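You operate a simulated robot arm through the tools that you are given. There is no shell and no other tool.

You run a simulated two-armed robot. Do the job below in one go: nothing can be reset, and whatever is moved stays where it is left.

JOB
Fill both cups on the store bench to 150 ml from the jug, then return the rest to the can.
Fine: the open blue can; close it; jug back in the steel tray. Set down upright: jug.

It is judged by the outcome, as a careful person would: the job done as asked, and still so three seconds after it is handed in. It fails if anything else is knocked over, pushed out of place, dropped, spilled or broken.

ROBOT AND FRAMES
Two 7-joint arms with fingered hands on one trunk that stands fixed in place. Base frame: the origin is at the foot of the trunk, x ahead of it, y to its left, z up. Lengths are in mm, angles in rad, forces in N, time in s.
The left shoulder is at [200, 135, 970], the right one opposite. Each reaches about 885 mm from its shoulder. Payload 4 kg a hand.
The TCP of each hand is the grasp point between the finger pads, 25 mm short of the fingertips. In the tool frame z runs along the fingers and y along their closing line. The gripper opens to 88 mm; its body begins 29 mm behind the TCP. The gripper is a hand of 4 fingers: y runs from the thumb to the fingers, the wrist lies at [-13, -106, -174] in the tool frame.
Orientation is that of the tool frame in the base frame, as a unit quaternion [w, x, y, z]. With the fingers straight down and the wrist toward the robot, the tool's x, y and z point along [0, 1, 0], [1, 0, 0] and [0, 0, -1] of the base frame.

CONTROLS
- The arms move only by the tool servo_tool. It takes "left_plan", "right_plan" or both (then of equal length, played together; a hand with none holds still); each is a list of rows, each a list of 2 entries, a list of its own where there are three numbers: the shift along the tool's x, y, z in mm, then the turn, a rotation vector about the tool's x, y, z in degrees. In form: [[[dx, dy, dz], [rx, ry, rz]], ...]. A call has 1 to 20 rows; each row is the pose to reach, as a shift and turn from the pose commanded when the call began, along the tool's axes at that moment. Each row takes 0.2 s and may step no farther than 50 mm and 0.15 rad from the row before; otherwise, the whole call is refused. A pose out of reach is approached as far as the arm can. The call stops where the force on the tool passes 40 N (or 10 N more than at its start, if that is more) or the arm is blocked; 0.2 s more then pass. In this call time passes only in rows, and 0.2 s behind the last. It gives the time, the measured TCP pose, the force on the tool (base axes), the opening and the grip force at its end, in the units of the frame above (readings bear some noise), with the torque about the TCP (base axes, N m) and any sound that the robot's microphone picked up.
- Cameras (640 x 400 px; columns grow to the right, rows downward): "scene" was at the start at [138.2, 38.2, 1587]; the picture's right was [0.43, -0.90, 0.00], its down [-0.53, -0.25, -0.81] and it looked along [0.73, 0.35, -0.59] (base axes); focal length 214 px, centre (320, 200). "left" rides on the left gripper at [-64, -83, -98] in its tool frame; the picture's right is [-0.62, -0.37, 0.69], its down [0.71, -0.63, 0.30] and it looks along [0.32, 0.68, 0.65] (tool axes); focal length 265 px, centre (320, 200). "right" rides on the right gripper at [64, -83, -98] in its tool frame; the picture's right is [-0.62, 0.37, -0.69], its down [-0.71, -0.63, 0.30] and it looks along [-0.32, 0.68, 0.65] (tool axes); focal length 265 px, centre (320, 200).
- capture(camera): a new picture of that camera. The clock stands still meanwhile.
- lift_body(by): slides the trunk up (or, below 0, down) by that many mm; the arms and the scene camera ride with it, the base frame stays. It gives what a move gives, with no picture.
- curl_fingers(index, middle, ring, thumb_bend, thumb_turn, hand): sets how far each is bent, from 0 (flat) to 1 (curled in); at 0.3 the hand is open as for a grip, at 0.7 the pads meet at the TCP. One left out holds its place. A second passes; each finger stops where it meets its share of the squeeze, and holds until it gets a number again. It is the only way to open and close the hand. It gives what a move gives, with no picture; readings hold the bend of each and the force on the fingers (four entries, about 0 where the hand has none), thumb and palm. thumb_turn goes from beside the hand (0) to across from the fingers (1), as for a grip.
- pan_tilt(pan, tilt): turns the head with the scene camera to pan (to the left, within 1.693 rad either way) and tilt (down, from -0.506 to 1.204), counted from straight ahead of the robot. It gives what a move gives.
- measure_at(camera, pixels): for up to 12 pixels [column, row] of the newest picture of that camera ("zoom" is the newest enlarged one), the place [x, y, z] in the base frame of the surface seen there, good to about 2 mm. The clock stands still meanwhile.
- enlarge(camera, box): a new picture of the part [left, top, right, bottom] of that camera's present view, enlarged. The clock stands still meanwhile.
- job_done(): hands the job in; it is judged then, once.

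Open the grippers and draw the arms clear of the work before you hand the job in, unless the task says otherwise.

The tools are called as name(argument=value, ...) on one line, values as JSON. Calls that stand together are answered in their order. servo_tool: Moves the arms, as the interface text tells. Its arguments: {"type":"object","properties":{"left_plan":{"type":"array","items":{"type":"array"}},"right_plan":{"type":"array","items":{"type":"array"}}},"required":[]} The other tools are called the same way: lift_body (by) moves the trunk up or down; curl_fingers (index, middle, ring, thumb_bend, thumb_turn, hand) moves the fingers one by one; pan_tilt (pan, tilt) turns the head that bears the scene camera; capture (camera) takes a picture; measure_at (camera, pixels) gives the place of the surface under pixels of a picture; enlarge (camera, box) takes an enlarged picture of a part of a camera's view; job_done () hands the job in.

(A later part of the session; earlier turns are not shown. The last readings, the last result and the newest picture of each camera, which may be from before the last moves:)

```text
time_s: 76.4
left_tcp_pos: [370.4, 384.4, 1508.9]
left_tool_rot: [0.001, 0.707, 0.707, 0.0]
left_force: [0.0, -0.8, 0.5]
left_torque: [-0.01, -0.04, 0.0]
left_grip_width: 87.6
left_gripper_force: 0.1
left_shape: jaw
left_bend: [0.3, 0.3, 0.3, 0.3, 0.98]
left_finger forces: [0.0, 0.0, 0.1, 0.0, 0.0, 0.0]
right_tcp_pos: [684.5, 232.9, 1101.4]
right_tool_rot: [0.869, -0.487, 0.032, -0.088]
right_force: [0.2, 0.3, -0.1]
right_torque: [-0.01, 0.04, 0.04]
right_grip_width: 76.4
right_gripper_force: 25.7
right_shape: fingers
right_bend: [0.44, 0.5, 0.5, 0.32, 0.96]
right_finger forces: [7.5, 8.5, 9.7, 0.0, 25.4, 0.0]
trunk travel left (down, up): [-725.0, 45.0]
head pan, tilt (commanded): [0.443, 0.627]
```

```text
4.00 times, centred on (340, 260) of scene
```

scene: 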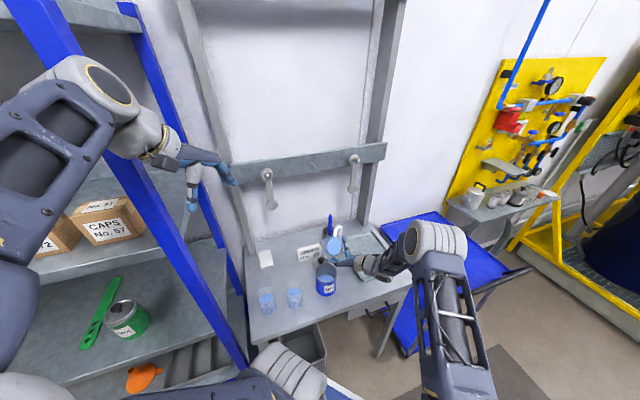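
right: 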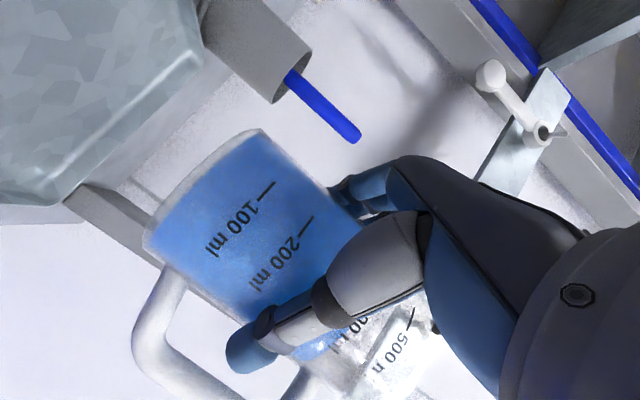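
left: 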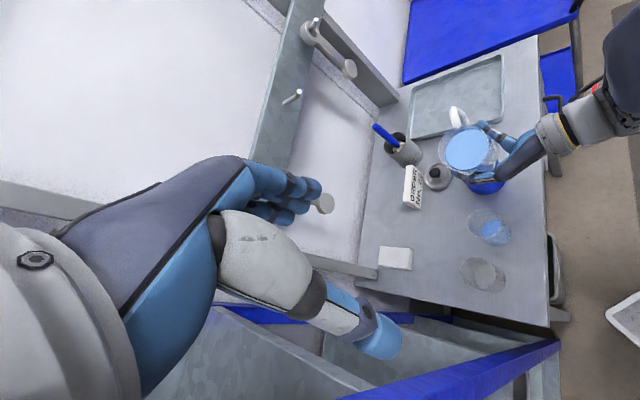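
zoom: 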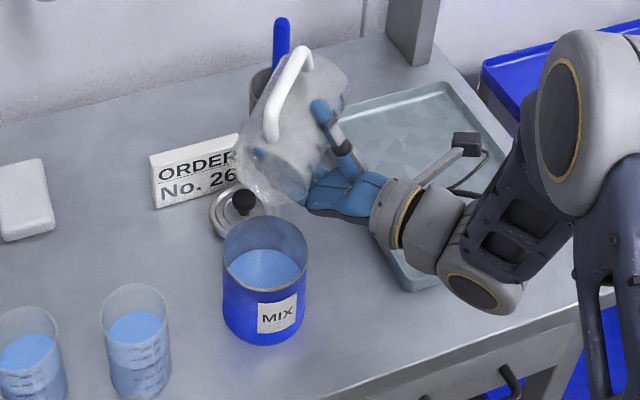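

The stream has ended and the jug looks empty. I tilt a few degrees more to be sure nothing is left.

servo_tool(right_plan=[[[-0.95, -1.43, 0.67], [0.27, -0.76, -1.26]], [[-1.89, -2.87, 1.33], [0.54, -1.53, -2.52]], [[-2.84, -4.3, 2], [0.81, -2.29, -3.78]], [[-3.78, -5.74, 2.66], [1.09, -3.05, -5.05]], [[-4.73, -7.17, 3.33], [1.36, -3.82, -6.31]], [[-5.04, -7.65, 3.55], [1.45, -4.07, -6.73]], [[-5.04, -7.65, 3.55], [1.45, -4.07, -6.73]], [[-5.04, -7.65, 3.55], [1.45, -4.07, -6.73]]])

enlarge(camera="scene", box=[290, 210, 390, 310])

enlarge(camera="left", box=[440, 90, 540, 220])

measure_at(camera="zoom", pixels=[[300, 230], [280, 240], [310, 250], [260, 250], [320, 225], [290, 215], [210, 230], [345, 235], [275, 172], [280, 278], [150, 255], [165, 225]])

```text
time_s: 78.2
left_tcp_pos: [370.7, 384.4, 1508.8]
left_tool_rot: [0.0, 0.707, 0.707, -0.001]
left_force: [-0.4, -0.3, -0.6]
left_torque: [0.03, 0.04, 0.0]
left_grip_width: 87.5
left_gripper_force: 0.1
left_shape: jaw
left_bend: [0.3, 0.3, 0.3, 0.3, 0.98]
left_finger forces: [0.0, 0.0, 0.0, 0.0, 0.0, 0.0]
right_tcp_pos: [679.6, 233.5, 1108.0]
right_tool_rot: [0.868, -0.48, -0.028, -0.121]
right_force: [-0.1, -0.4, -0.1]
right_torque: [-0.02, 0.04, -0.02]
right_grip_width: 76.4
right_gripper_force: 24.9
right_shape: fingers
right_bend: [0.44, 0.5, 0.5, 0.32, 0.96]
right_finger forces: [7.5, 8.6, 9.7, 0.0, 25.4, 0.0]
trunk travel left (down, up): [-725.0, 45.0]
head pan, tilt (commanded): [0.443, 0.627]
```

```text
4.00 times, centred on (340, 260) of scene
```

zoom: 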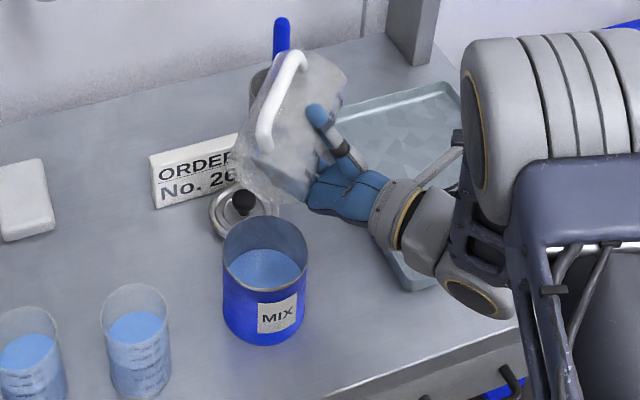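

```text
3.08 times, centred on (490, 155) of left
```

zoom: 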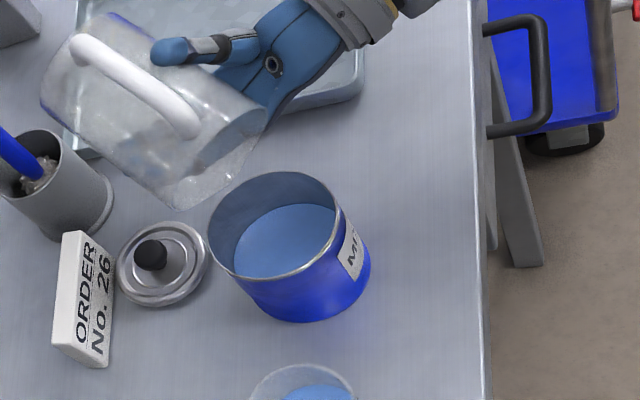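

```text
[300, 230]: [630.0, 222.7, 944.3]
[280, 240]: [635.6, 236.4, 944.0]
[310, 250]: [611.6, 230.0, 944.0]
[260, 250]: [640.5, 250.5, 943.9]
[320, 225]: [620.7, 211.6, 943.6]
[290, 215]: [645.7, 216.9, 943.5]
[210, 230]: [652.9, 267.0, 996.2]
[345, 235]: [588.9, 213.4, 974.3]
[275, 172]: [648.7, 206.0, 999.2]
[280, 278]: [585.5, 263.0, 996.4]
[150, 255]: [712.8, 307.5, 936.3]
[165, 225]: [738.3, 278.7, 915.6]
```

The can level rose to z≈944 and the jug is empty. Before swinging the jug upright I check the brush height next to the path.

measure_at(camera="scene", pixels=[[330, 217], [331, 225], [333, 235], [325, 240], [340, 240], [318, 262], [330, 262], [323, 266]])

enlarge(camera="scene", box=[320, 200, 360, 240])

measure_at(camera="zoom", pixels=[[110, 150], [112, 180], [110, 200], [80, 280], [150, 300], [250, 200], [300, 260], [220, 320], [110, 145], [340, 330], [200, 230], [400, 300]])

```text
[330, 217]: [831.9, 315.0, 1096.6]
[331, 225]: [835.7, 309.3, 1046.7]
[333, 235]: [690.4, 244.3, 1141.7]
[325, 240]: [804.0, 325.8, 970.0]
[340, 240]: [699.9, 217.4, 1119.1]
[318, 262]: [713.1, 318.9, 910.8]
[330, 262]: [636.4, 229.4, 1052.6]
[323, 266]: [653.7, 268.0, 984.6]
```

```text
10.00 times, centred on (340, 220) of scene
```

zoom: 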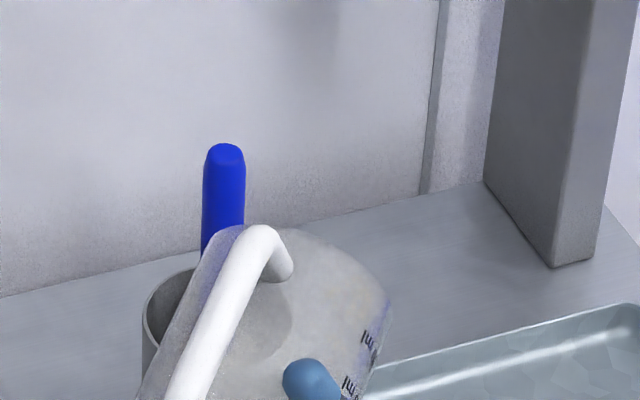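

```text
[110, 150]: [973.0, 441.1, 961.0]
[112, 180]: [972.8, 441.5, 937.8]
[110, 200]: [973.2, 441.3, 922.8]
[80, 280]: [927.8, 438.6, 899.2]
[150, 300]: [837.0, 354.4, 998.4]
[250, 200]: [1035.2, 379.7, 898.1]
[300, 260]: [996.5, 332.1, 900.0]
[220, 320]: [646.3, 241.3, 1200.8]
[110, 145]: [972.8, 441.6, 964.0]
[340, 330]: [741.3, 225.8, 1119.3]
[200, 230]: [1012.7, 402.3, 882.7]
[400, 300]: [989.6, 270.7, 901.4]
```

The brush handle is at (834,312) up to z≈1097, well away from the jug's path. I un-tilt the jug by 60° while moving toward the tray and slightly up.

servo_tool(right_plan=[[[2.5, -1.5, -0.6], [-0.5, 1.5, 2.4]], [[7.5, -4, -1.7], [-1.3, 3.6, 5.9]], [[13.5, -7.4, -3.1], [-2.3, 6.5, 10.7]], [[19.5, -10.7, -4.5], [-3.3, 9.4, 15.5]], [[25.5, -14, -5.9], [-4.4, 12.2, 20.2]], [[31.5, -17.3, -7.3], [-5.4, 15.1, 25]], [[37.5, -20.6, -8.7], [-6.4, 18, 29.7]], [[43.5, -23.9, -10.1], [-7.4, 20.9, 34.5]], [[49.5, -27.2, -11.5], [-8.4, 23.7, 39.2]], [[55.5, -30.5, -12.9], [-9.4, 26.6, 44]], [[59, -32.5, -13.7], [-10.4, 29.2, 48.2]], [[60.7, -33.4, -14.1], [-10.9, 30.5, 50.5]]])

capture(camera="scene")

capture(camera="left")

```text
time_s: 80.8
left_tcp_pos: [370.0, 384.0, 1508.4]
left_tool_rot: [0.0, 0.707, 0.707, 0.0]
left_force: [-0.8, -0.6, 0.3]
left_torque: [-0.02, 0.01, 0.0]
left_grip_width: 87.6
left_gripper_force: 0.0
left_shape: jaw
left_bend: [0.3, 0.3, 0.3, 0.3, 0.98]
left_finger forces: [0.0, 0.0, 0.0, 0.0, 0.0, 0.1]
right_tcp_pos: [729.3, 193.7, 1139.3]
right_tool_rot: [0.766, -0.476, 0.41, 0.136]
right_force: [0.4, 0.6, -0.6]
right_torque: [-0.01, 0.02, -0.01]
right_grip_width: 76.5
right_gripper_force: 25.6
right_shape: fingers
right_bend: [0.44, 0.5, 0.5, 0.32, 0.96]
right_finger forces: [7.6, 8.5, 9.6, 0.0, 25.3, 0.0]
trunk travel left (down, up): [-725.0, 45.0]
head pan, tilt (commanded): [0.443, 0.627]
```

```text
taken
```

scene: 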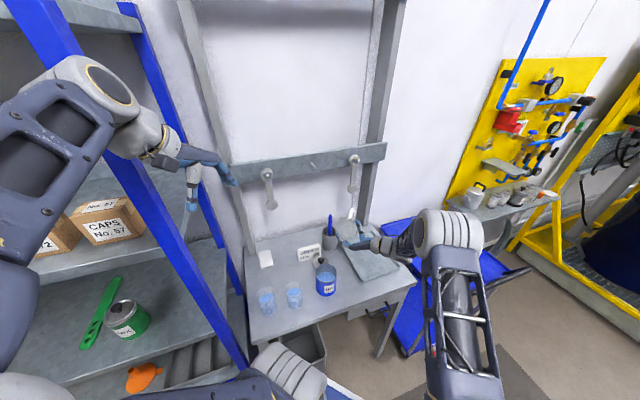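

```text
taken
```

left: 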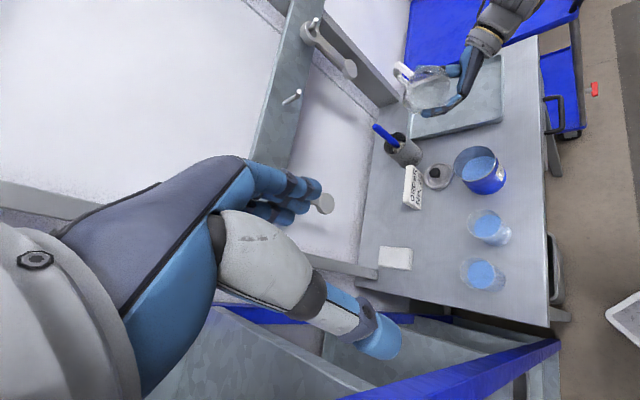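

The jug is at 46° over the tray side, clear of everything. I return it to the original upright grasp orientation above its old spot on the tray.

servo_tool(right_plan=[[[4.2, -1.7, -1], [1.05, 1.12, 1.1]], [[13.9, -5.7, -3.4], [3.5, 3.7, 3.7]], [[26.5, -10.9, -6.4], [6.7, 7.1, 7]], [[40.4, -16.6, -9.7], [10.2, 10.8, 10.7]], [[54.4, -22.3, -13.1], [13.7, 14.6, 14.4]], [[69.7, -28.7, -16.8], [17.5, 18.7, 18.4]], [[85, -35, -20.4], [21.4, 22.8, 22.4]], [[99, -40.7, -23.8], [24.9, 26.6, 26.1]], [[111.5, -45.8, -26.8], [28, 29.9, 29.4]], [[124.1, -51, -29.8], [31.2, 33.3, 32.8]], [[133.8, -55, -32.2], [33.6, 35.9, 35.3]], [[139.4, -57.3, -33.5], [35, 37.4, 36.8]]])

enlarge(camera="scene", box=[320, 200, 440, 300])

enlarge(camera="left", box=[390, 20, 540, 130])

```text
time_s: 83.4
left_tcp_pos: [370.1, 383.3, 1509.4]
left_tool_rot: [0.0, 0.707, 0.708, 0.0]
left_force: [-0.7, -0.2, 0.0]
left_torque: [-0.01, 0.03, -0.01]
left_grip_width: 87.6
left_gripper_force: 0.0
left_shape: jaw
left_bend: [0.3, 0.3, 0.3, 0.3, 0.98]
left_finger forces: [0.0, 0.1, 0.1, 0.0, 0.1, 0.0]
right_tcp_pos: [833.7, 111.5, 1060.1]
right_tool_rot: [0.622, -0.099, 0.772, 0.083]
right_force: [-0.8, 0.0, -1.3]
right_torque: [0.03, 0.03, 0.02]
right_grip_width: 76.7
right_gripper_force: 25.5
right_shape: fingers
right_bend: [0.44, 0.5, 0.5, 0.32, 0.96]
right_finger forces: [7.5, 8.7, 9.5, 0.0, 25.5, 0.1]
trunk travel left (down, up): [-725.0, 45.0]
head pan, tilt (commanded): [0.443, 0.627]
```

```text
4.00 times, centred on (380, 250) of scene
```

zoom: 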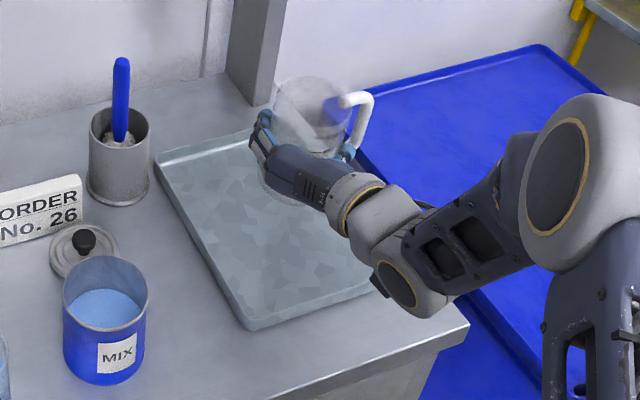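

```text
3.64 times, centred on (465, 75) of left
```

zoom: 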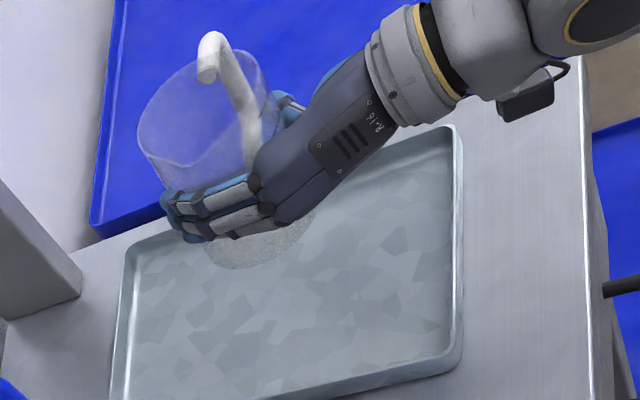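

Orientation and position match the original grasp; the jug is upright over the tray. I lower it 82 mm to just above the tray floor.

servo_tool(right_plan=[[[5, 0, 1.1], [0, 0, 0]], [[15, 0, 3.2], [0, 0, 0]], [[28, 0, 6.1], [0, 0, 0]], [[42, -0.1, 9.1], [0, 0, 0]], [[56, -0.1, 12.1], [0, 0, 0]], [[68, -0.1, 14.8], [0, 0, 0]], [[76, -0.2, 16.5], [0, 0, 0]], [[80, -0.2, 17.4], [0, 0, 0]]])

enlarge(camera="scene", box=[345, 215, 425, 275])

capture(camera="right")

```text
time_s: 85.2
left_tcp_pos: [369.4, 384.4, 1508.9]
left_tool_rot: [0.001, 0.707, 0.707, 0.001]
left_force: [-0.2, -0.5, -0.5]
left_torque: [0.02, -0.02, -0.01]
left_grip_width: 87.5
left_gripper_force: 0.2
left_shape: jaw
left_bend: [0.3, 0.3, 0.3, 0.3, 0.98]
left_finger forces: [0.0, 0.1, 0.0, 0.0, 0.0, 0.1]
right_tcp_pos: [834.7, 110.8, 979.4]
right_tool_rot: [0.624, -0.099, 0.771, 0.083]
right_force: [0.1, 0.3, 0.7]
right_torque: [0.01, 0.02, 0.0]
right_grip_width: 76.2
right_gripper_force: 25.2
right_shape: fingers
right_bend: [0.44, 0.5, 0.5, 0.32, 0.96]
right_finger forces: [7.4, 8.7, 9.3, 0.0, 25.3, 0.0]
trunk travel left (down, up): [-725.0, 45.0]
head pan, tilt (commanded): [0.443, 0.627]
```

```text
6.67 times, centred on (385, 245) of scene
```

zoom: 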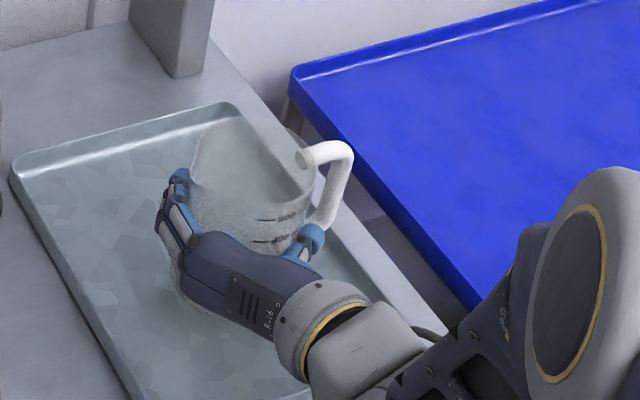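

```text
taken
```

right: 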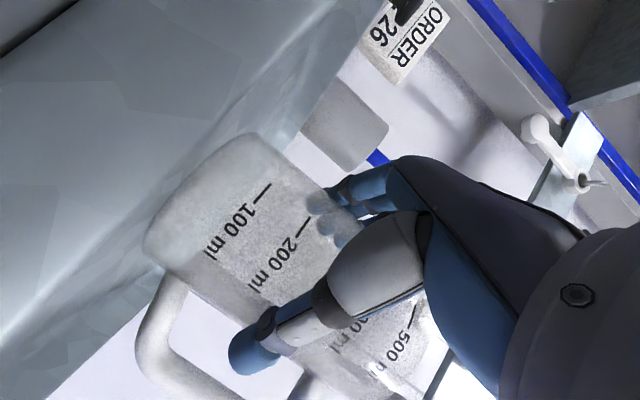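

The jug base is ~9 mm above the tray floor. I lower it 7 mm and check the force.

servo_tool(right_plan=[[[2.5, 0, 0.5], [0, 0, 0]], [[5, 0, 1.1], [0, 0, 0]], [[7, 0, 1.5], [0, 0, 0]], [[7, 0, 1.5], [0, 0, 0]]])

```text
time_s: 86.2
left_tcp_pos: [369.7, 383.9, 1510.2]
left_tool_rot: [0.0, 0.707, 0.707, 0.0]
left_force: [0.1, 0.5, 0.4]
left_torque: [-0.03, -0.02, 0.02]
left_grip_width: 87.5
left_gripper_force: 0.0
left_shape: jaw
left_bend: [0.3, 0.3, 0.3, 0.3, 0.98]
left_finger forces: [0.0, 0.1, 0.0, 0.0, 0.0, 0.0]
right_tcp_pos: [833.9, 111.4, 971.0]
right_tool_rot: [0.623, -0.099, 0.772, 0.083]
right_force: [-0.4, 0.9, 1.5]
right_torque: [-0.03, 0.04, -0.02]
right_grip_width: 76.3
right_gripper_force: 25.5
right_shape: fingers
right_bend: [0.44, 0.5, 0.5, 0.32, 0.97]
right_finger forces: [7.5, 8.7, 9.9, 0.0, 25.8, 0.0]
trunk travel left (down, up): [-725.0, 45.0]
head pan, tilt (commanded): [0.443, 0.627]
```

Force turned slightly upward (1.5 N), suggesting first contact with the tray. I lower 1 mm more to confirm.

servo_tool(right_plan=[[[0.6, 0, 0.1], [0, 0, 0]], [[1.2, 0, 0.2], [0, 0, 0]], [[1.2, 0, 0.2], [0, 0, 0]]])

enlarge(camera="left", box=[410, 40, 510, 120])

enlarge(camera="scene", box=[345, 215, 425, 275])

measure_at(camera="zoom", pixels=[[270, 222], [265, 243], [350, 160], [335, 200], [320, 145], [300, 215], [200, 300], [300, 240], [322, 215], [240, 180], [330, 180], [180, 290]])

```text
time_s: 87.0
left_tcp_pos: [369.5, 384.6, 1509.4]
left_tool_rot: [0.0, 0.707, 0.707, 0.001]
left_force: [0.5, 0.7, -0.8]
left_torque: [0.02, 0.04, 0.02]
left_grip_width: 87.4
left_gripper_force: 0.0
left_shape: jaw
left_bend: [0.3, 0.3, 0.3, 0.3, 0.98]
left_finger forces: [0.0, 0.0, 0.0, 0.0, 0.1, 0.1]
right_tcp_pos: [834.5, 112.3, 970.5]
right_tool_rot: [0.624, -0.099, 0.771, 0.084]
right_force: [-0.1, 1.8, 2.7]
right_torque: [-0.05, 0.03, -0.02]
right_grip_width: 76.5
right_gripper_force: 26.5
right_shape: fingers
right_bend: [0.44, 0.5, 0.49, 0.32, 0.97]
right_finger forces: [7.4, 9.0, 10.7, 0.0, 25.8, 0.0]
trunk travel left (down, up): [-725.0, 45.0]
head pan, tilt (commanded): [0.443, 0.627]
```

```text
5.00 times, centred on (460, 80) of left
```

zoom: 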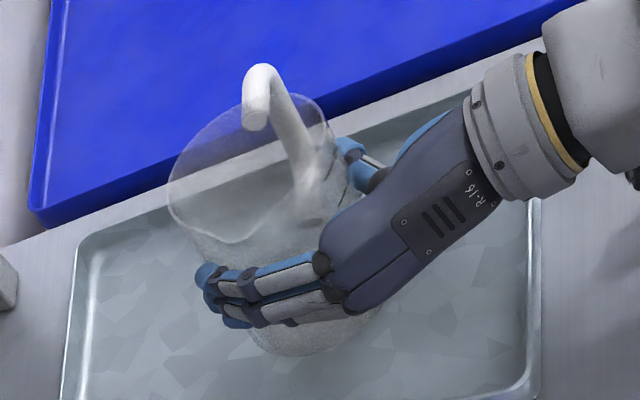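

```text
6.67 times, centred on (385, 245) of scene
```

zoom: 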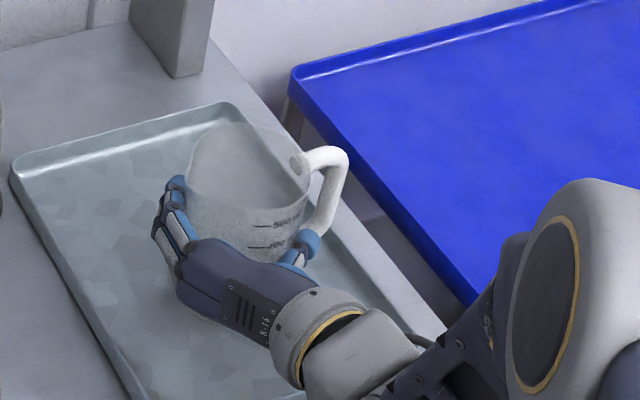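

```text
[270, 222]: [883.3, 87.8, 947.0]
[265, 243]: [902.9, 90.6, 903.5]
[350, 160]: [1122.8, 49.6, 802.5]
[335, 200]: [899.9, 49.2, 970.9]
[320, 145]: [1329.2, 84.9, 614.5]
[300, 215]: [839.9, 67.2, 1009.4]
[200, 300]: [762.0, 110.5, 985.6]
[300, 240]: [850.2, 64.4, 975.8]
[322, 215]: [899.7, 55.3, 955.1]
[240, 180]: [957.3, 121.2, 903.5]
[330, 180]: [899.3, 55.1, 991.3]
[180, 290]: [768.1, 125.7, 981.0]
```

The jug base is on the tray (≈2.7 N upward). I release by opening the fingers and thumb gradually.

curl_fingers(hand="right", index=0.36, middle=0.38, ring=0.38, thumb_bend=0.3)

enlarge(camera="left", box=[410, 40, 510, 120])

```text
time_s: 88.0
left_tcp_pos: [370.2, 382.9, 1509.7]
left_tool_rot: [-0.001, 0.707, 0.707, 0.0]
left_force: [-0.4, -1.0, -0.6]
left_torque: [0.01, 0.0, 0.0]
left_grip_width: 87.6
left_gripper_force: 0.0
left_shape: jaw
left_bend: [0.3, 0.3, 0.3, 0.3, 0.98]
left_finger forces: [0.1, 0.1, 0.0, 0.0, 0.1, 0.1]
right_tcp_pos: [833.5, 110.9, 971.0]
right_tool_rot: [0.623, -0.1, 0.771, 0.082]
right_force: [0.0, 0.4, -0.8]
right_torque: [-0.02, 0.02, -0.03]
right_grip_width: 81.3
right_gripper_force: 1.7
right_shape: fingers
right_bend: [0.35, 0.38, 0.38, 0.28, 1.0]
right_finger forces: [1.0, 0.4, 0.5, 0.1, 1.8, 0.0]
trunk travel left (down, up): [-725.0, 45.0]
head pan, tilt (commanded): [0.443, 0.627]
```

```text
5.00 times, centred on (460, 80) of left
```

zoom: 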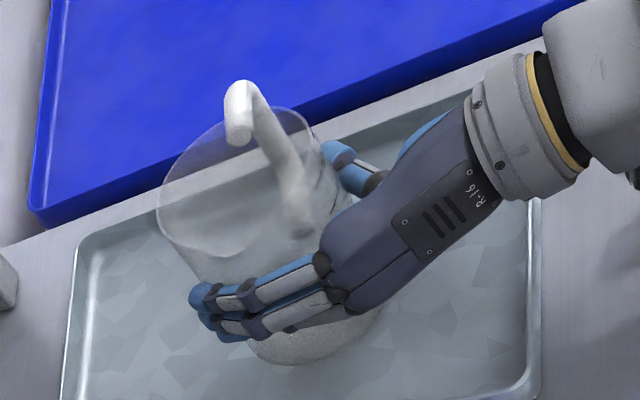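

Nearly free, and the jug stands. I open the hand fully.

curl_fingers(hand="right", index=0.22, middle=0.22, ring=0.22, thumb_bend=0.18)

enlarge(camera="left", box=[410, 40, 510, 120])

enlarge(camera="scene", box=[345, 215, 425, 275])

capture(camera="right")

```text
time_s: 89.0
left_tcp_pos: [369.9, 383.4, 1508.3]
left_tool_rot: [0.0, 0.707, 0.707, 0.0]
left_force: [0.5, -1.4, 0.7]
left_torque: [-0.02, 0.02, 0.0]
left_grip_width: 87.4
left_gripper_force: 0.0
left_shape: jaw
left_bend: [0.3, 0.3, 0.3, 0.3, 0.98]
left_finger forces: [0.0, 0.0, 0.0, 0.0, 0.1, 0.0]
right_tcp_pos: [832.4, 110.6, 970.2]
right_tool_rot: [0.623, -0.1, 0.772, 0.083]
right_force: [-0.3, 0.0, -0.7]
right_torque: [-0.03, 0.0, 0.0]
right_grip_width: 102.3
right_gripper_force: 0.1
right_shape: fingers
right_bend: [0.22, 0.22, 0.22, 0.18, 1.0]
right_finger forces: [0.0, 0.0, 0.1, 0.1, 0.0, 0.1]
trunk travel left (down, up): [-725.0, 45.0]
head pan, tilt (commanded): [0.443, 0.627]
```

```text
5.00 times, centred on (460, 80) of left
```

zoom: 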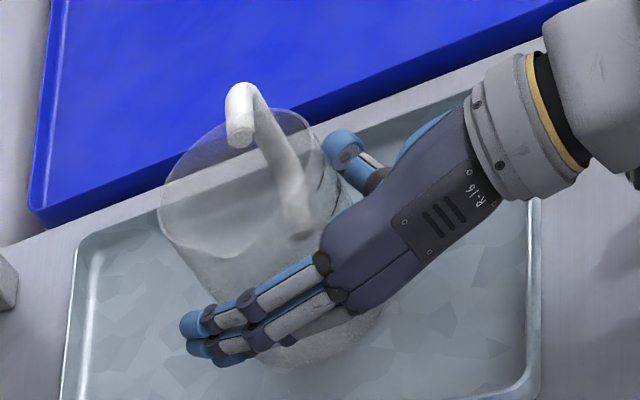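

```text
6.67 times, centred on (385, 245) of scene
```

zoom: 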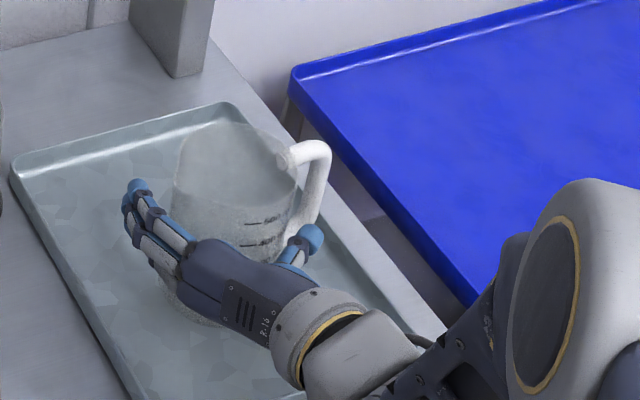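

```text
taken
```

right: 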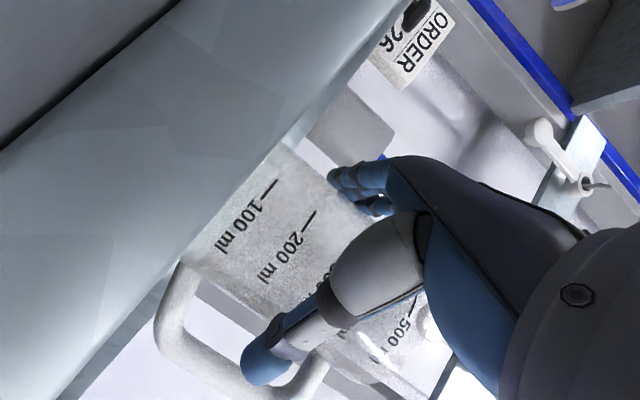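

The hand is open (102 mm) with no contact and the jug stands upright in the tray. I back the hand straight out along its approach line.

servo_tool(right_plan=[[[0, 0, -5], [0, 0, 0]], [[0, 0, -11], [0, 0, 0]], [[0, 0, -18], [0, 0, 0]], [[0, 0, -26], [0, 0, 0]], [[0, 0, -35], [0, 0, 0]], [[0, 0, -45], [0, 0, 0]], [[0, 0, -57], [0, 0, 0]], [[-1, 0, -72], [0, 0, 0]], [[-3, 0, -90], [0, 0, 0]], [[-6, 0, -110], [0, 0, 0]], [[-10, 0, -130], [0, 0, 0]], [[-15, 0, -150], [0, 0, 0]]])

enlarge(camera="scene", box=[300, 200, 440, 310])

enlarge(camera="left", box=[390, 20, 560, 140])

```text
time_s: 91.6
left_tcp_pos: [369.8, 383.6, 1508.5]
left_tool_rot: [0.0, 0.707, 0.707, 0.0]
left_force: [0.3, -1.2, 0.4]
left_torque: [-0.01, -0.02, 0.0]
left_grip_width: 87.5
left_gripper_force: 0.0
left_shape: jaw
left_bend: [0.3, 0.3, 0.3, 0.3, 0.98]
left_finger forces: [0.0, 0.1, 0.0, 0.1, 0.0, 0.1]
right_tcp_pos: [694.5, 71.5, 1018.8]
right_tool_rot: [0.622, -0.1, 0.772, 0.083]
right_force: [-1.0, -0.5, -0.2]
right_torque: [-0.03, 0.01, 0.01]
right_grip_width: 102.2
right_gripper_force: 0.1
right_shape: fingers
right_bend: [0.22, 0.22, 0.22, 0.18, 1.0]
right_finger forces: [0.1, 0.0, 0.0, 0.0, 0.0, 0.0]
trunk travel left (down, up): [-725.0, 45.0]
head pan, tilt (commanded): [0.443, 0.627]
```

```text
3.64 times, centred on (370, 255) of scene
```

zoom: 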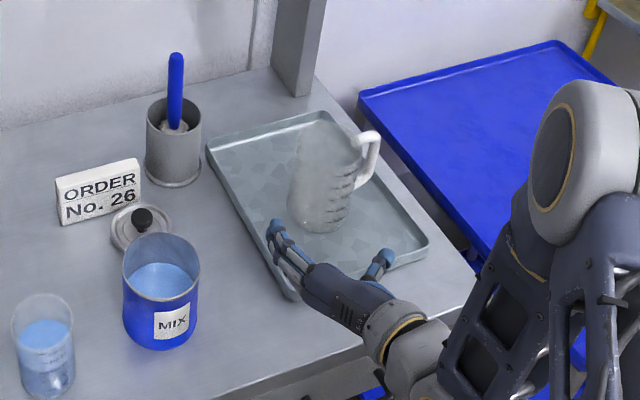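

```text
3.33 times, centred on (475, 80) of left
```

zoom: 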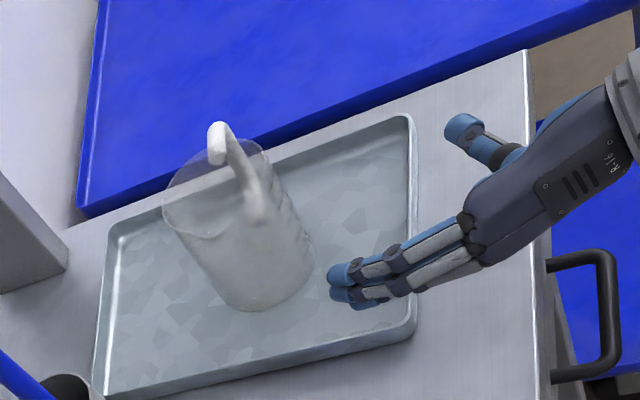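

The jug stands upright in the tray, undisturbed. I raise and withdraw the right hand to clear space for the left hand.

servo_tool(right_plan=[[[-15, -8, -15], [0, 0, 0]], [[-38, -20, -37], [0, 0, 0]], [[-63, -33, -62], [0, 0, 0]], [[-88, -47, -87], [0, 0, 0]], [[-113, -60, -112], [0, 0, 0]], [[-138, -74, -137], [0, 0, 0]], [[-158, -84, -156], [0, 0, 0]], [[-168.7, -90, -166.9], [0, 0, 0]]])

capture(camera="scene")

enlarge(camera="scene", box=[285, 225, 365, 305])

measure_at(camera="zoom", pixels=[[268, 235], [268, 228], [230, 260], [290, 245], [255, 285], [310, 262], [265, 262], [115, 240], [260, 215], [110, 200], [250, 180], [270, 248]])

```text
time_s: 93.4
left_tcp_pos: [370.8, 384.8, 1509.4]
left_tool_rot: [0.0, 0.707, 0.707, 0.001]
left_force: [-0.2, -0.4, 0.8]
left_torque: [-0.04, -0.02, -0.03]
left_grip_width: 87.7
left_gripper_force: 0.0
left_shape: jaw
left_bend: [0.3, 0.3, 0.3, 0.3, 0.98]
left_finger forces: [0.1, 0.1, 0.0, 0.0, 0.0, 0.1]
right_tcp_pos: [595.5, -46.8, 1218.1]
right_tool_rot: [0.622, -0.101, 0.772, 0.084]
right_force: [0.3, -0.7, 0.3]
right_torque: [0.0, -0.01, 0.01]
right_grip_width: 101.9
right_gripper_force: 0.1
right_shape: fingers
right_bend: [0.22, 0.22, 0.22, 0.18, 1.0]
right_finger forces: [0.0, 0.1, 0.0, 0.0, 0.0, 0.0]
right hand out of reach, approached as far as the arm can: row 8
trunk travel left (down, up): [-725.0, 45.0]
head pan, tilt (commanded): [0.443, 0.627]
```

```text
taken
```

scene: 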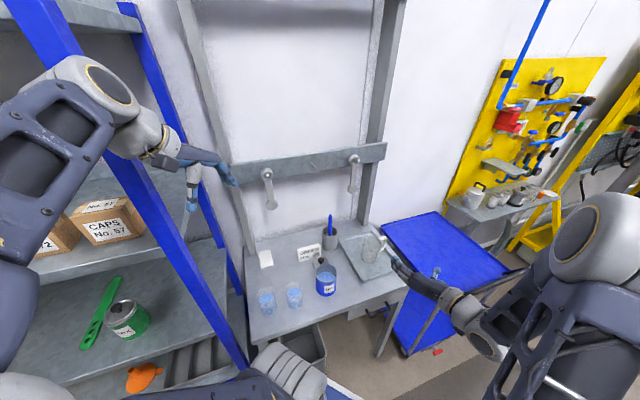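

```text
5.00 times, centred on (325, 265) of scene
```

zoom: 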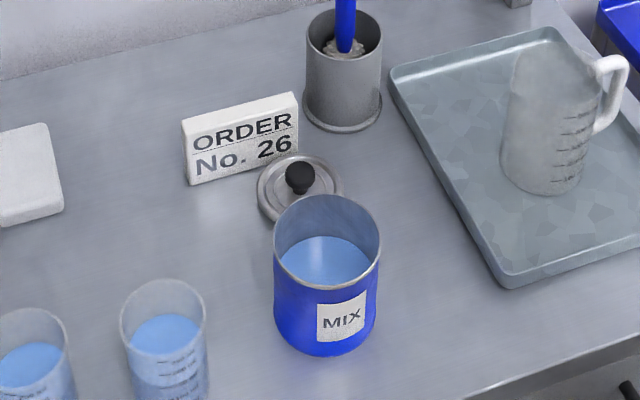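

```text
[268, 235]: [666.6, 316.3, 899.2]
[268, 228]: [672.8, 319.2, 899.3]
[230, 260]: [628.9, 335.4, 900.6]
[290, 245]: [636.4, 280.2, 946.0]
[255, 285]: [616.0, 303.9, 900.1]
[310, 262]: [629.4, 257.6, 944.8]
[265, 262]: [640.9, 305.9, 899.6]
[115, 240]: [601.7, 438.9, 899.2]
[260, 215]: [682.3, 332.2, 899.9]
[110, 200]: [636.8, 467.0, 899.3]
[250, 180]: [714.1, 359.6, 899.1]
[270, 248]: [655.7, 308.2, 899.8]
```

Right arm is clear; cups, can, jug look right. I measure the lid, knob and sign in this zoom.

measure_at(camera="zoom", pixels=[[300, 170], [300, 178], [290, 190], [312, 185], [260, 195], [297, 155], [340, 180], [275, 170], [325, 165], [275, 205], [330, 185], [268, 215]])

measure_at(camera="zoom", pixels=[[185, 122], [297, 95], [190, 183], [297, 150], [240, 110], [185, 160], [292, 92], [298, 120], [340, 40], [345, 130], [310, 60], [380, 70]])

enlarge(camera="left", box=[390, 130, 520, 220])

measure_at(camera="zoom", pixels=[[210, 190], [225, 195], [190, 200], [240, 220], [265, 190], [255, 240], [180, 230], [215, 260], [200, 165], [245, 165], [220, 210], [205, 215]])

```text
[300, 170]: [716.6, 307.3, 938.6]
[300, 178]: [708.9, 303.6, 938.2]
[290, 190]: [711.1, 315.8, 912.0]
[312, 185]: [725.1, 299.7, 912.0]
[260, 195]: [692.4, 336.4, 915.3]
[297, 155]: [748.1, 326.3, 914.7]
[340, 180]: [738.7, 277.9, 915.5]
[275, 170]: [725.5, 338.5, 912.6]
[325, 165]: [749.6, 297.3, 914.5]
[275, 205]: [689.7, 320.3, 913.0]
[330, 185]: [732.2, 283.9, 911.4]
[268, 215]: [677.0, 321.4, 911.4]
```

```text
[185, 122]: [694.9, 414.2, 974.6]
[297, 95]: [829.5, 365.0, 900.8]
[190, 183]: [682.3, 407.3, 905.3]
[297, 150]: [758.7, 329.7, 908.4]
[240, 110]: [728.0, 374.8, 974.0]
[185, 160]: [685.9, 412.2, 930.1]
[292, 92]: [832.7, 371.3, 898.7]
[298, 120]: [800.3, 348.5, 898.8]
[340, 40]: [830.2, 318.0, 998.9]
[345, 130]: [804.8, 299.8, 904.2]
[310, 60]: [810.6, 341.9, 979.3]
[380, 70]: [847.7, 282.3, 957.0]
```

```text
4.44 times, centred on (455, 175) of left
```

zoom: 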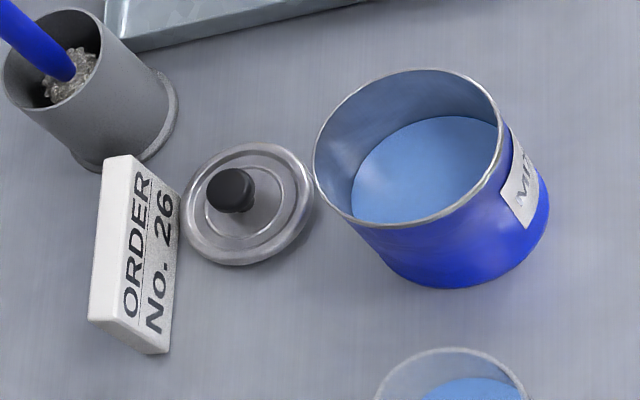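

```text
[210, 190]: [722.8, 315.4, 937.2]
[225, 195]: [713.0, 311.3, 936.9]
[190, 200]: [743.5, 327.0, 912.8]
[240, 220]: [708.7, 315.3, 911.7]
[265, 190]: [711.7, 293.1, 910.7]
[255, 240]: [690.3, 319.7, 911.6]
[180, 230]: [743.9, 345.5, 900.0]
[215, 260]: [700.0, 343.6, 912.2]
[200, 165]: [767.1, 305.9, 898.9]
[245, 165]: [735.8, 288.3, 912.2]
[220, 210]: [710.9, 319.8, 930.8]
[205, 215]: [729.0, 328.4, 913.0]
```

Lid centre ≈(716,307), knob top z≈938, rim z≈915; the ORDER sign (top z≈975) stands just behind it, so I'll close the fingers parallel to the sign. I move the left hand above the lid while yawing 45°.

servo_tool(left_plan=[[[-2, 8, 8], [0, 0, 1]], [[-6, 26, 27], [0, 0, 3]], [[-11, 49, 51], [0, 0, 6]], [[-16, 74, 76], [0, 0, 9]], [[-22, 99, 102], [0, 0, 12]], [[-27, 123, 128], [0, 0, 15]], [[-33, 148, 154], [0, 0, 18]], [[-38, 173, 179], [0, 0, 21]], [[-44, 198, 205], [0, 0, 24]], [[-49, 222, 231], [0, 0, 27]], [[-55, 247, 256], [0, 0, 30]], [[-60, 272, 282], [0, 0, 33]], [[-66, 296, 308], [0, 0, 37]], [[-71, 320, 332], [0, 0, 41]], [[-75, 338, 351], [0, 0, 44]], [[-77, 346, 359], [0, 0, 45]]])

capture(camera="scene")

capture(camera="left")

capture(camera="right")

```text
time_s: 96.8
left_tcp_pos: [720.1, 301.6, 1149.0]
left_tool_rot: [-0.002, 0.925, 0.38, 0.0]
left_force: [-0.3, -0.3, 0.2]
left_torque: [-0.01, -0.02, -0.02]
left_grip_width: 87.9
left_gripper_force: 0.1
left_shape: jaw
left_bend: [0.3, 0.3, 0.3, 0.3, 0.98]
left_finger forces: [0.0, 0.0, 0.0, 0.0, 0.1, 0.1]
right_tcp_pos: [598.9, -50.5, 1215.1]
right_tool_rot: [0.622, -0.1, 0.772, 0.086]
right_force: [0.2, 0.4, 1.0]
right_torque: [-0.01, -0.03, 0.0]
right_grip_width: 101.8
right_gripper_force: 0.1
right_shape: fingers
right_bend: [0.22, 0.22, 0.22, 0.18, 1.0]
right_finger forces: [0.0, 0.0, 0.0, 0.1, 0.1, 0.0]
trunk travel left (down, up): [-725.0, 45.0]
head pan, tilt (commanded): [0.443, 0.627]
```

```text
taken
```

scene: 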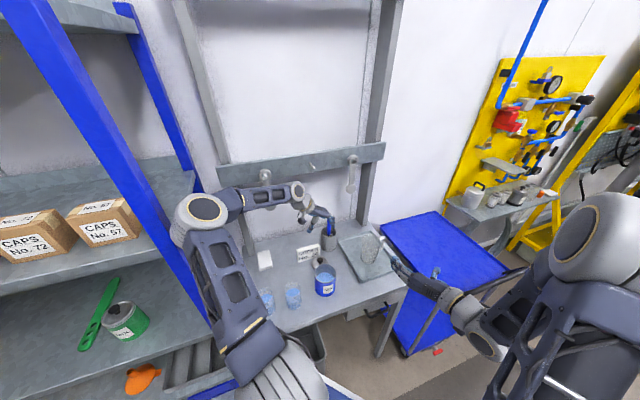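

```text
taken
```

left: 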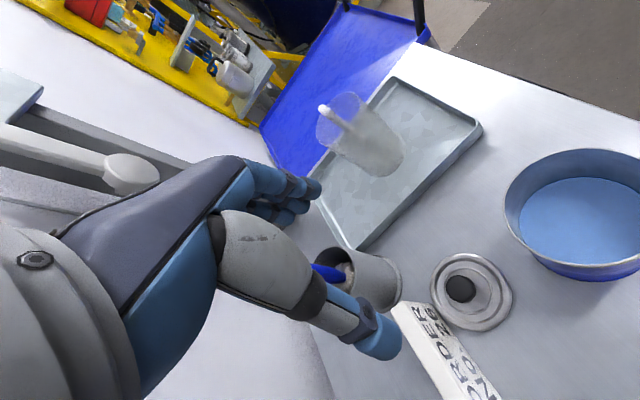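

```text
taken
```

right: 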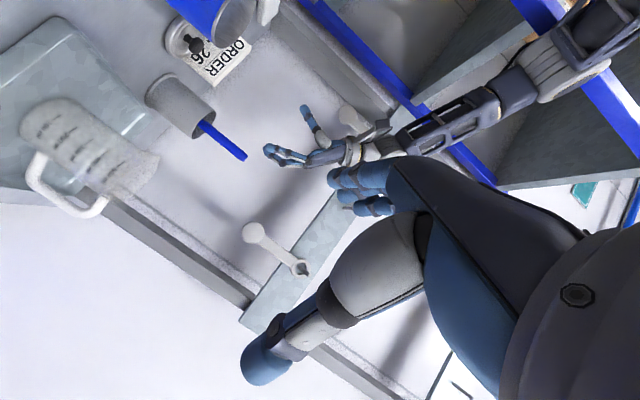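

The left hand is above the lid. I measure the lid and knob from the left wrist camera's closer view (knob at ~(460,289)).

enlarge(camera="left", box=[400, 230, 540, 350])

measure_at(camera="left", pixels=[[460, 284], [455, 288], [465, 288], [460, 292], [431, 290], [513, 292], [472, 254], [473, 330], [445, 265], [500, 320], [450, 312], [503, 265]])

measure_at(camera="left", pixels=[[448, 290], [472, 290], [460, 300], [400, 305], [435, 308], [495, 390], [440, 320], [320, 190], [300, 205], [395, 345], [380, 340], [375, 320]])

```text
3.33 times, centred on (470, 290) of left
```

zoom: 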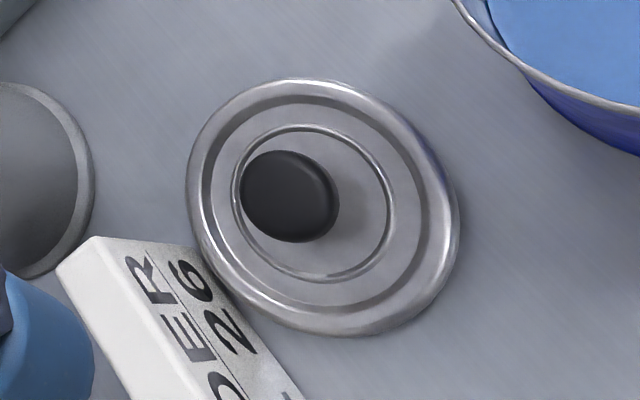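

```text
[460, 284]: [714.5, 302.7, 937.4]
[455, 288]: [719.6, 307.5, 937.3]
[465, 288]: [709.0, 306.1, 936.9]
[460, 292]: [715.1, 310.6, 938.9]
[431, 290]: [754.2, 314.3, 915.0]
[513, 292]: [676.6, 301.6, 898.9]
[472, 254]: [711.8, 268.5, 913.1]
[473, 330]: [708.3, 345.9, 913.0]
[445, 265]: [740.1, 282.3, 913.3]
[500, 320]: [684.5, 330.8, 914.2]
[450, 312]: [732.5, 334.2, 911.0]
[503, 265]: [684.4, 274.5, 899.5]
```

```text
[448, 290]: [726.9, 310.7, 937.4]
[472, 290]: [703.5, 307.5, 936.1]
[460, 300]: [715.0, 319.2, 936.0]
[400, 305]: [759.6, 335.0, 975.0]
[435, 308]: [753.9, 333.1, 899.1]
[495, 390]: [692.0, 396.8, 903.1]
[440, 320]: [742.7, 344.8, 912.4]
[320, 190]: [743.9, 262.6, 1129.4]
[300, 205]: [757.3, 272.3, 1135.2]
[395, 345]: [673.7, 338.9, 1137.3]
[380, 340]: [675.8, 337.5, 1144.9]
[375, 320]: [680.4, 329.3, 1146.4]
```

Knob centre ≈(715,308,938), lid centre (714.5,307.5). I pre-shape the left fingers narrower before descending.

curl_fingers(hand="left", index=0.5, middle=0.5, ring=0.5, thumb_bend=0.5, thumb_turn=1.0)

capture(camera="left")

measure_at(camera="left", pixels=[[330, 215], [340, 225], [350, 330], [360, 320], [370, 330], [320, 210], [330, 230], [310, 225], [345, 340], [355, 335], [325, 220], [365, 345]])

```text
time_s: 97.8
left_tcp_pos: [720.0, 301.6, 1149.2]
left_tool_rot: [-0.001, 0.926, 0.378, 0.0]
left_force: [-0.4, -0.7, -0.3]
left_torque: [-0.02, 0.03, -0.01]
left_grip_width: 42.2
left_gripper_force: 0.1
left_shape: fingers
left_bend: [0.5, 0.5, 0.5, 0.5, 1.0]
left_finger forces: [0.0, 0.0, 0.0, 0.0, 0.1, 0.0]
right_tcp_pos: [598.5, -49.7, 1215.2]
right_tool_rot: [0.622, -0.1, 0.772, 0.085]
right_force: [0.2, 0.5, 0.1]
right_torque: [0.0, 0.0, 0.01]
right_grip_width: 102.0
right_gripper_force: 0.2
right_shape: fingers
right_bend: [0.22, 0.22, 0.22, 0.18, 1.0]
right_finger forces: [0.1, 0.0, 0.0, 0.1, 0.0, 0.0]
trunk travel left (down, up): [-725.0, 45.0]
head pan, tilt (commanded): [0.443, 0.627]
```

```text
taken
```

left: 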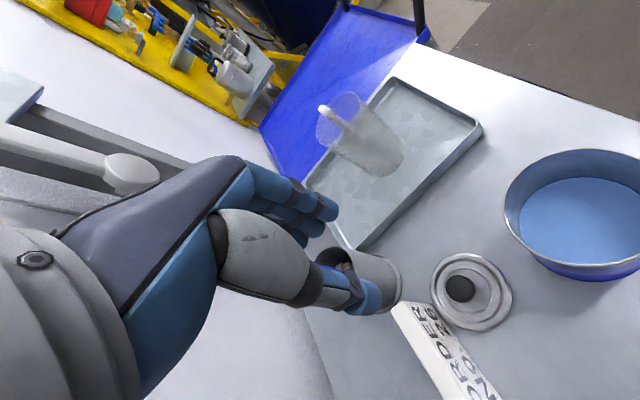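

```text
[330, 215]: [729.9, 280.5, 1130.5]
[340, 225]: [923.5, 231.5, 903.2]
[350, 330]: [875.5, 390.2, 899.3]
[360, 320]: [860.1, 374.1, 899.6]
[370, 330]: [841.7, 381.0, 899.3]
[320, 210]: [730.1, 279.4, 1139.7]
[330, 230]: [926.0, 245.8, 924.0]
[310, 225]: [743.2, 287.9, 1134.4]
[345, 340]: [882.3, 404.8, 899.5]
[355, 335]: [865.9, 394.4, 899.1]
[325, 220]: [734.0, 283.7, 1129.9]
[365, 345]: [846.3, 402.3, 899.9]
```

Opening is 42 mm. I centre over the knob and descend to z≈965, with fingertips just at knob-top height.

servo_tool(left_plan=[[[0.5, -4, 15], [0, 0, 0]], [[0.9, -8, 40], [0, 0, 0]], [[0.9, -8, 70], [0, 0, 0]], [[0.9, -8, 100], [0, 0, 0]], [[0.9, -8, 130], [0, 0, 0]], [[0.9, -8, 155], [0, 0, 0]], [[0.9, -8, 174], [0, 0, 0]], [[0.9, -8, 184], [0, 0, 0]]])

capture(camera="left")

enlarge(camera="scene", box=[280, 210, 370, 300])

```text
time_s: 99.6
left_tcp_pos: [714.7, 305.1, 970.3]
left_tool_rot: [-0.007, 0.927, 0.376, 0.004]
left_force: [-0.3, 0.5, -0.6]
left_torque: [-0.01, 0.01, 0.0]
left_grip_width: 41.7
left_gripper_force: 0.0
left_shape: fingers
left_bend: [0.5, 0.5, 0.5, 0.5, 1.0]
left_finger forces: [0.1, 0.0, 0.1, 0.0, 0.0, 0.1]
right_tcp_pos: [597.3, -50.3, 1215.1]
right_tool_rot: [0.622, -0.1, 0.772, 0.087]
right_force: [0.2, 0.0, 1.2]
right_torque: [0.02, 0.02, -0.03]
right_grip_width: 102.1
right_gripper_force: 0.1
right_shape: fingers
right_bend: [0.22, 0.22, 0.22, 0.18, 1.0]
right_finger forces: [0.0, 0.0, 0.1, 0.1, 0.0, 0.0]
trunk travel left (down, up): [-725.0, 45.0]
head pan, tilt (commanded): [0.443, 0.627]
```

```text
taken
```

left: 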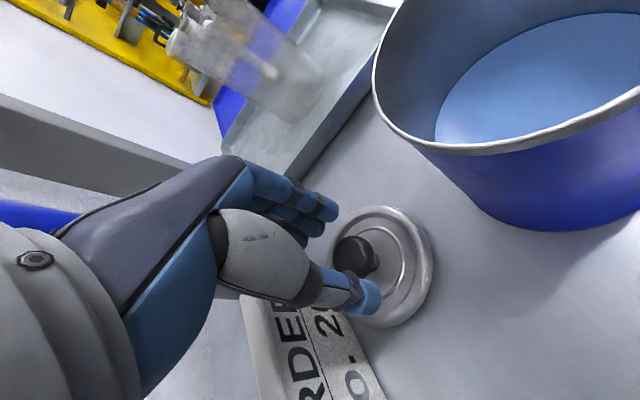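

```text
4.44 times, centred on (325, 255) of scene
```

zoom: 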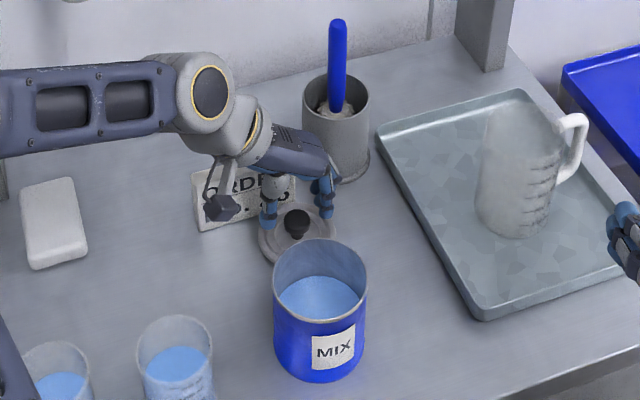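

Fingertips are just above the knob and straddle it. I shift 2–3 mm to centre and descend 15 mm.

servo_tool(left_plan=[[[1.2, -1, 4], [0, 0, 0]], [[2.2, -2, 9], [0, 0, 0]], [[2.2, -2, 15], [0, 0, 0]], [[2.2, -2, 15], [0, 0, 0]]])

capture(camera="left")

enlarge(camera="scene", box=[300, 230, 350, 280])

```text
time_s: 100.6
left_tcp_pos: [712.8, 314.9, 948.7]
left_tool_rot: [0.0, 0.924, 0.383, -0.001]
left_force: [-0.8, 0.3, 0.0]
left_torque: [0.01, -0.04, 0.02]
left_grip_width: 41.9
left_gripper_force: 0.1
left_shape: fingers
left_bend: [0.5, 0.5, 0.5, 0.5, 1.0]
left_finger forces: [0.0, 0.0, 0.0, 0.0, 0.1, 0.0]
right_tcp_pos: [597.7, -47.7, 1214.7]
right_tool_rot: [0.623, -0.1, 0.772, 0.084]
right_force: [0.4, 1.1, 0.8]
right_torque: [0.01, 0.0, 0.0]
right_grip_width: 102.2
right_gripper_force: 0.0
right_shape: fingers
right_bend: [0.22, 0.22, 0.22, 0.18, 1.0]
right_finger forces: [0.0, 0.0, 0.0, 0.0, 0.1, 0.1]
trunk travel left (down, up): [-725.0, 45.0]
head pan, tilt (commanded): [0.443, 0.627]
```

```text
taken
```

left: 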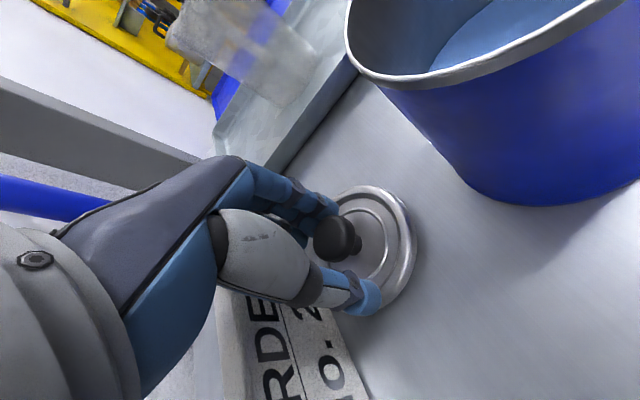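

```text
8.00 times, centred on (325, 255) of scene
```

zoom: 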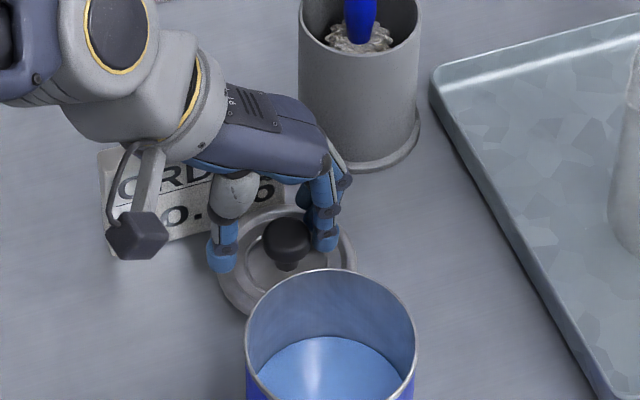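

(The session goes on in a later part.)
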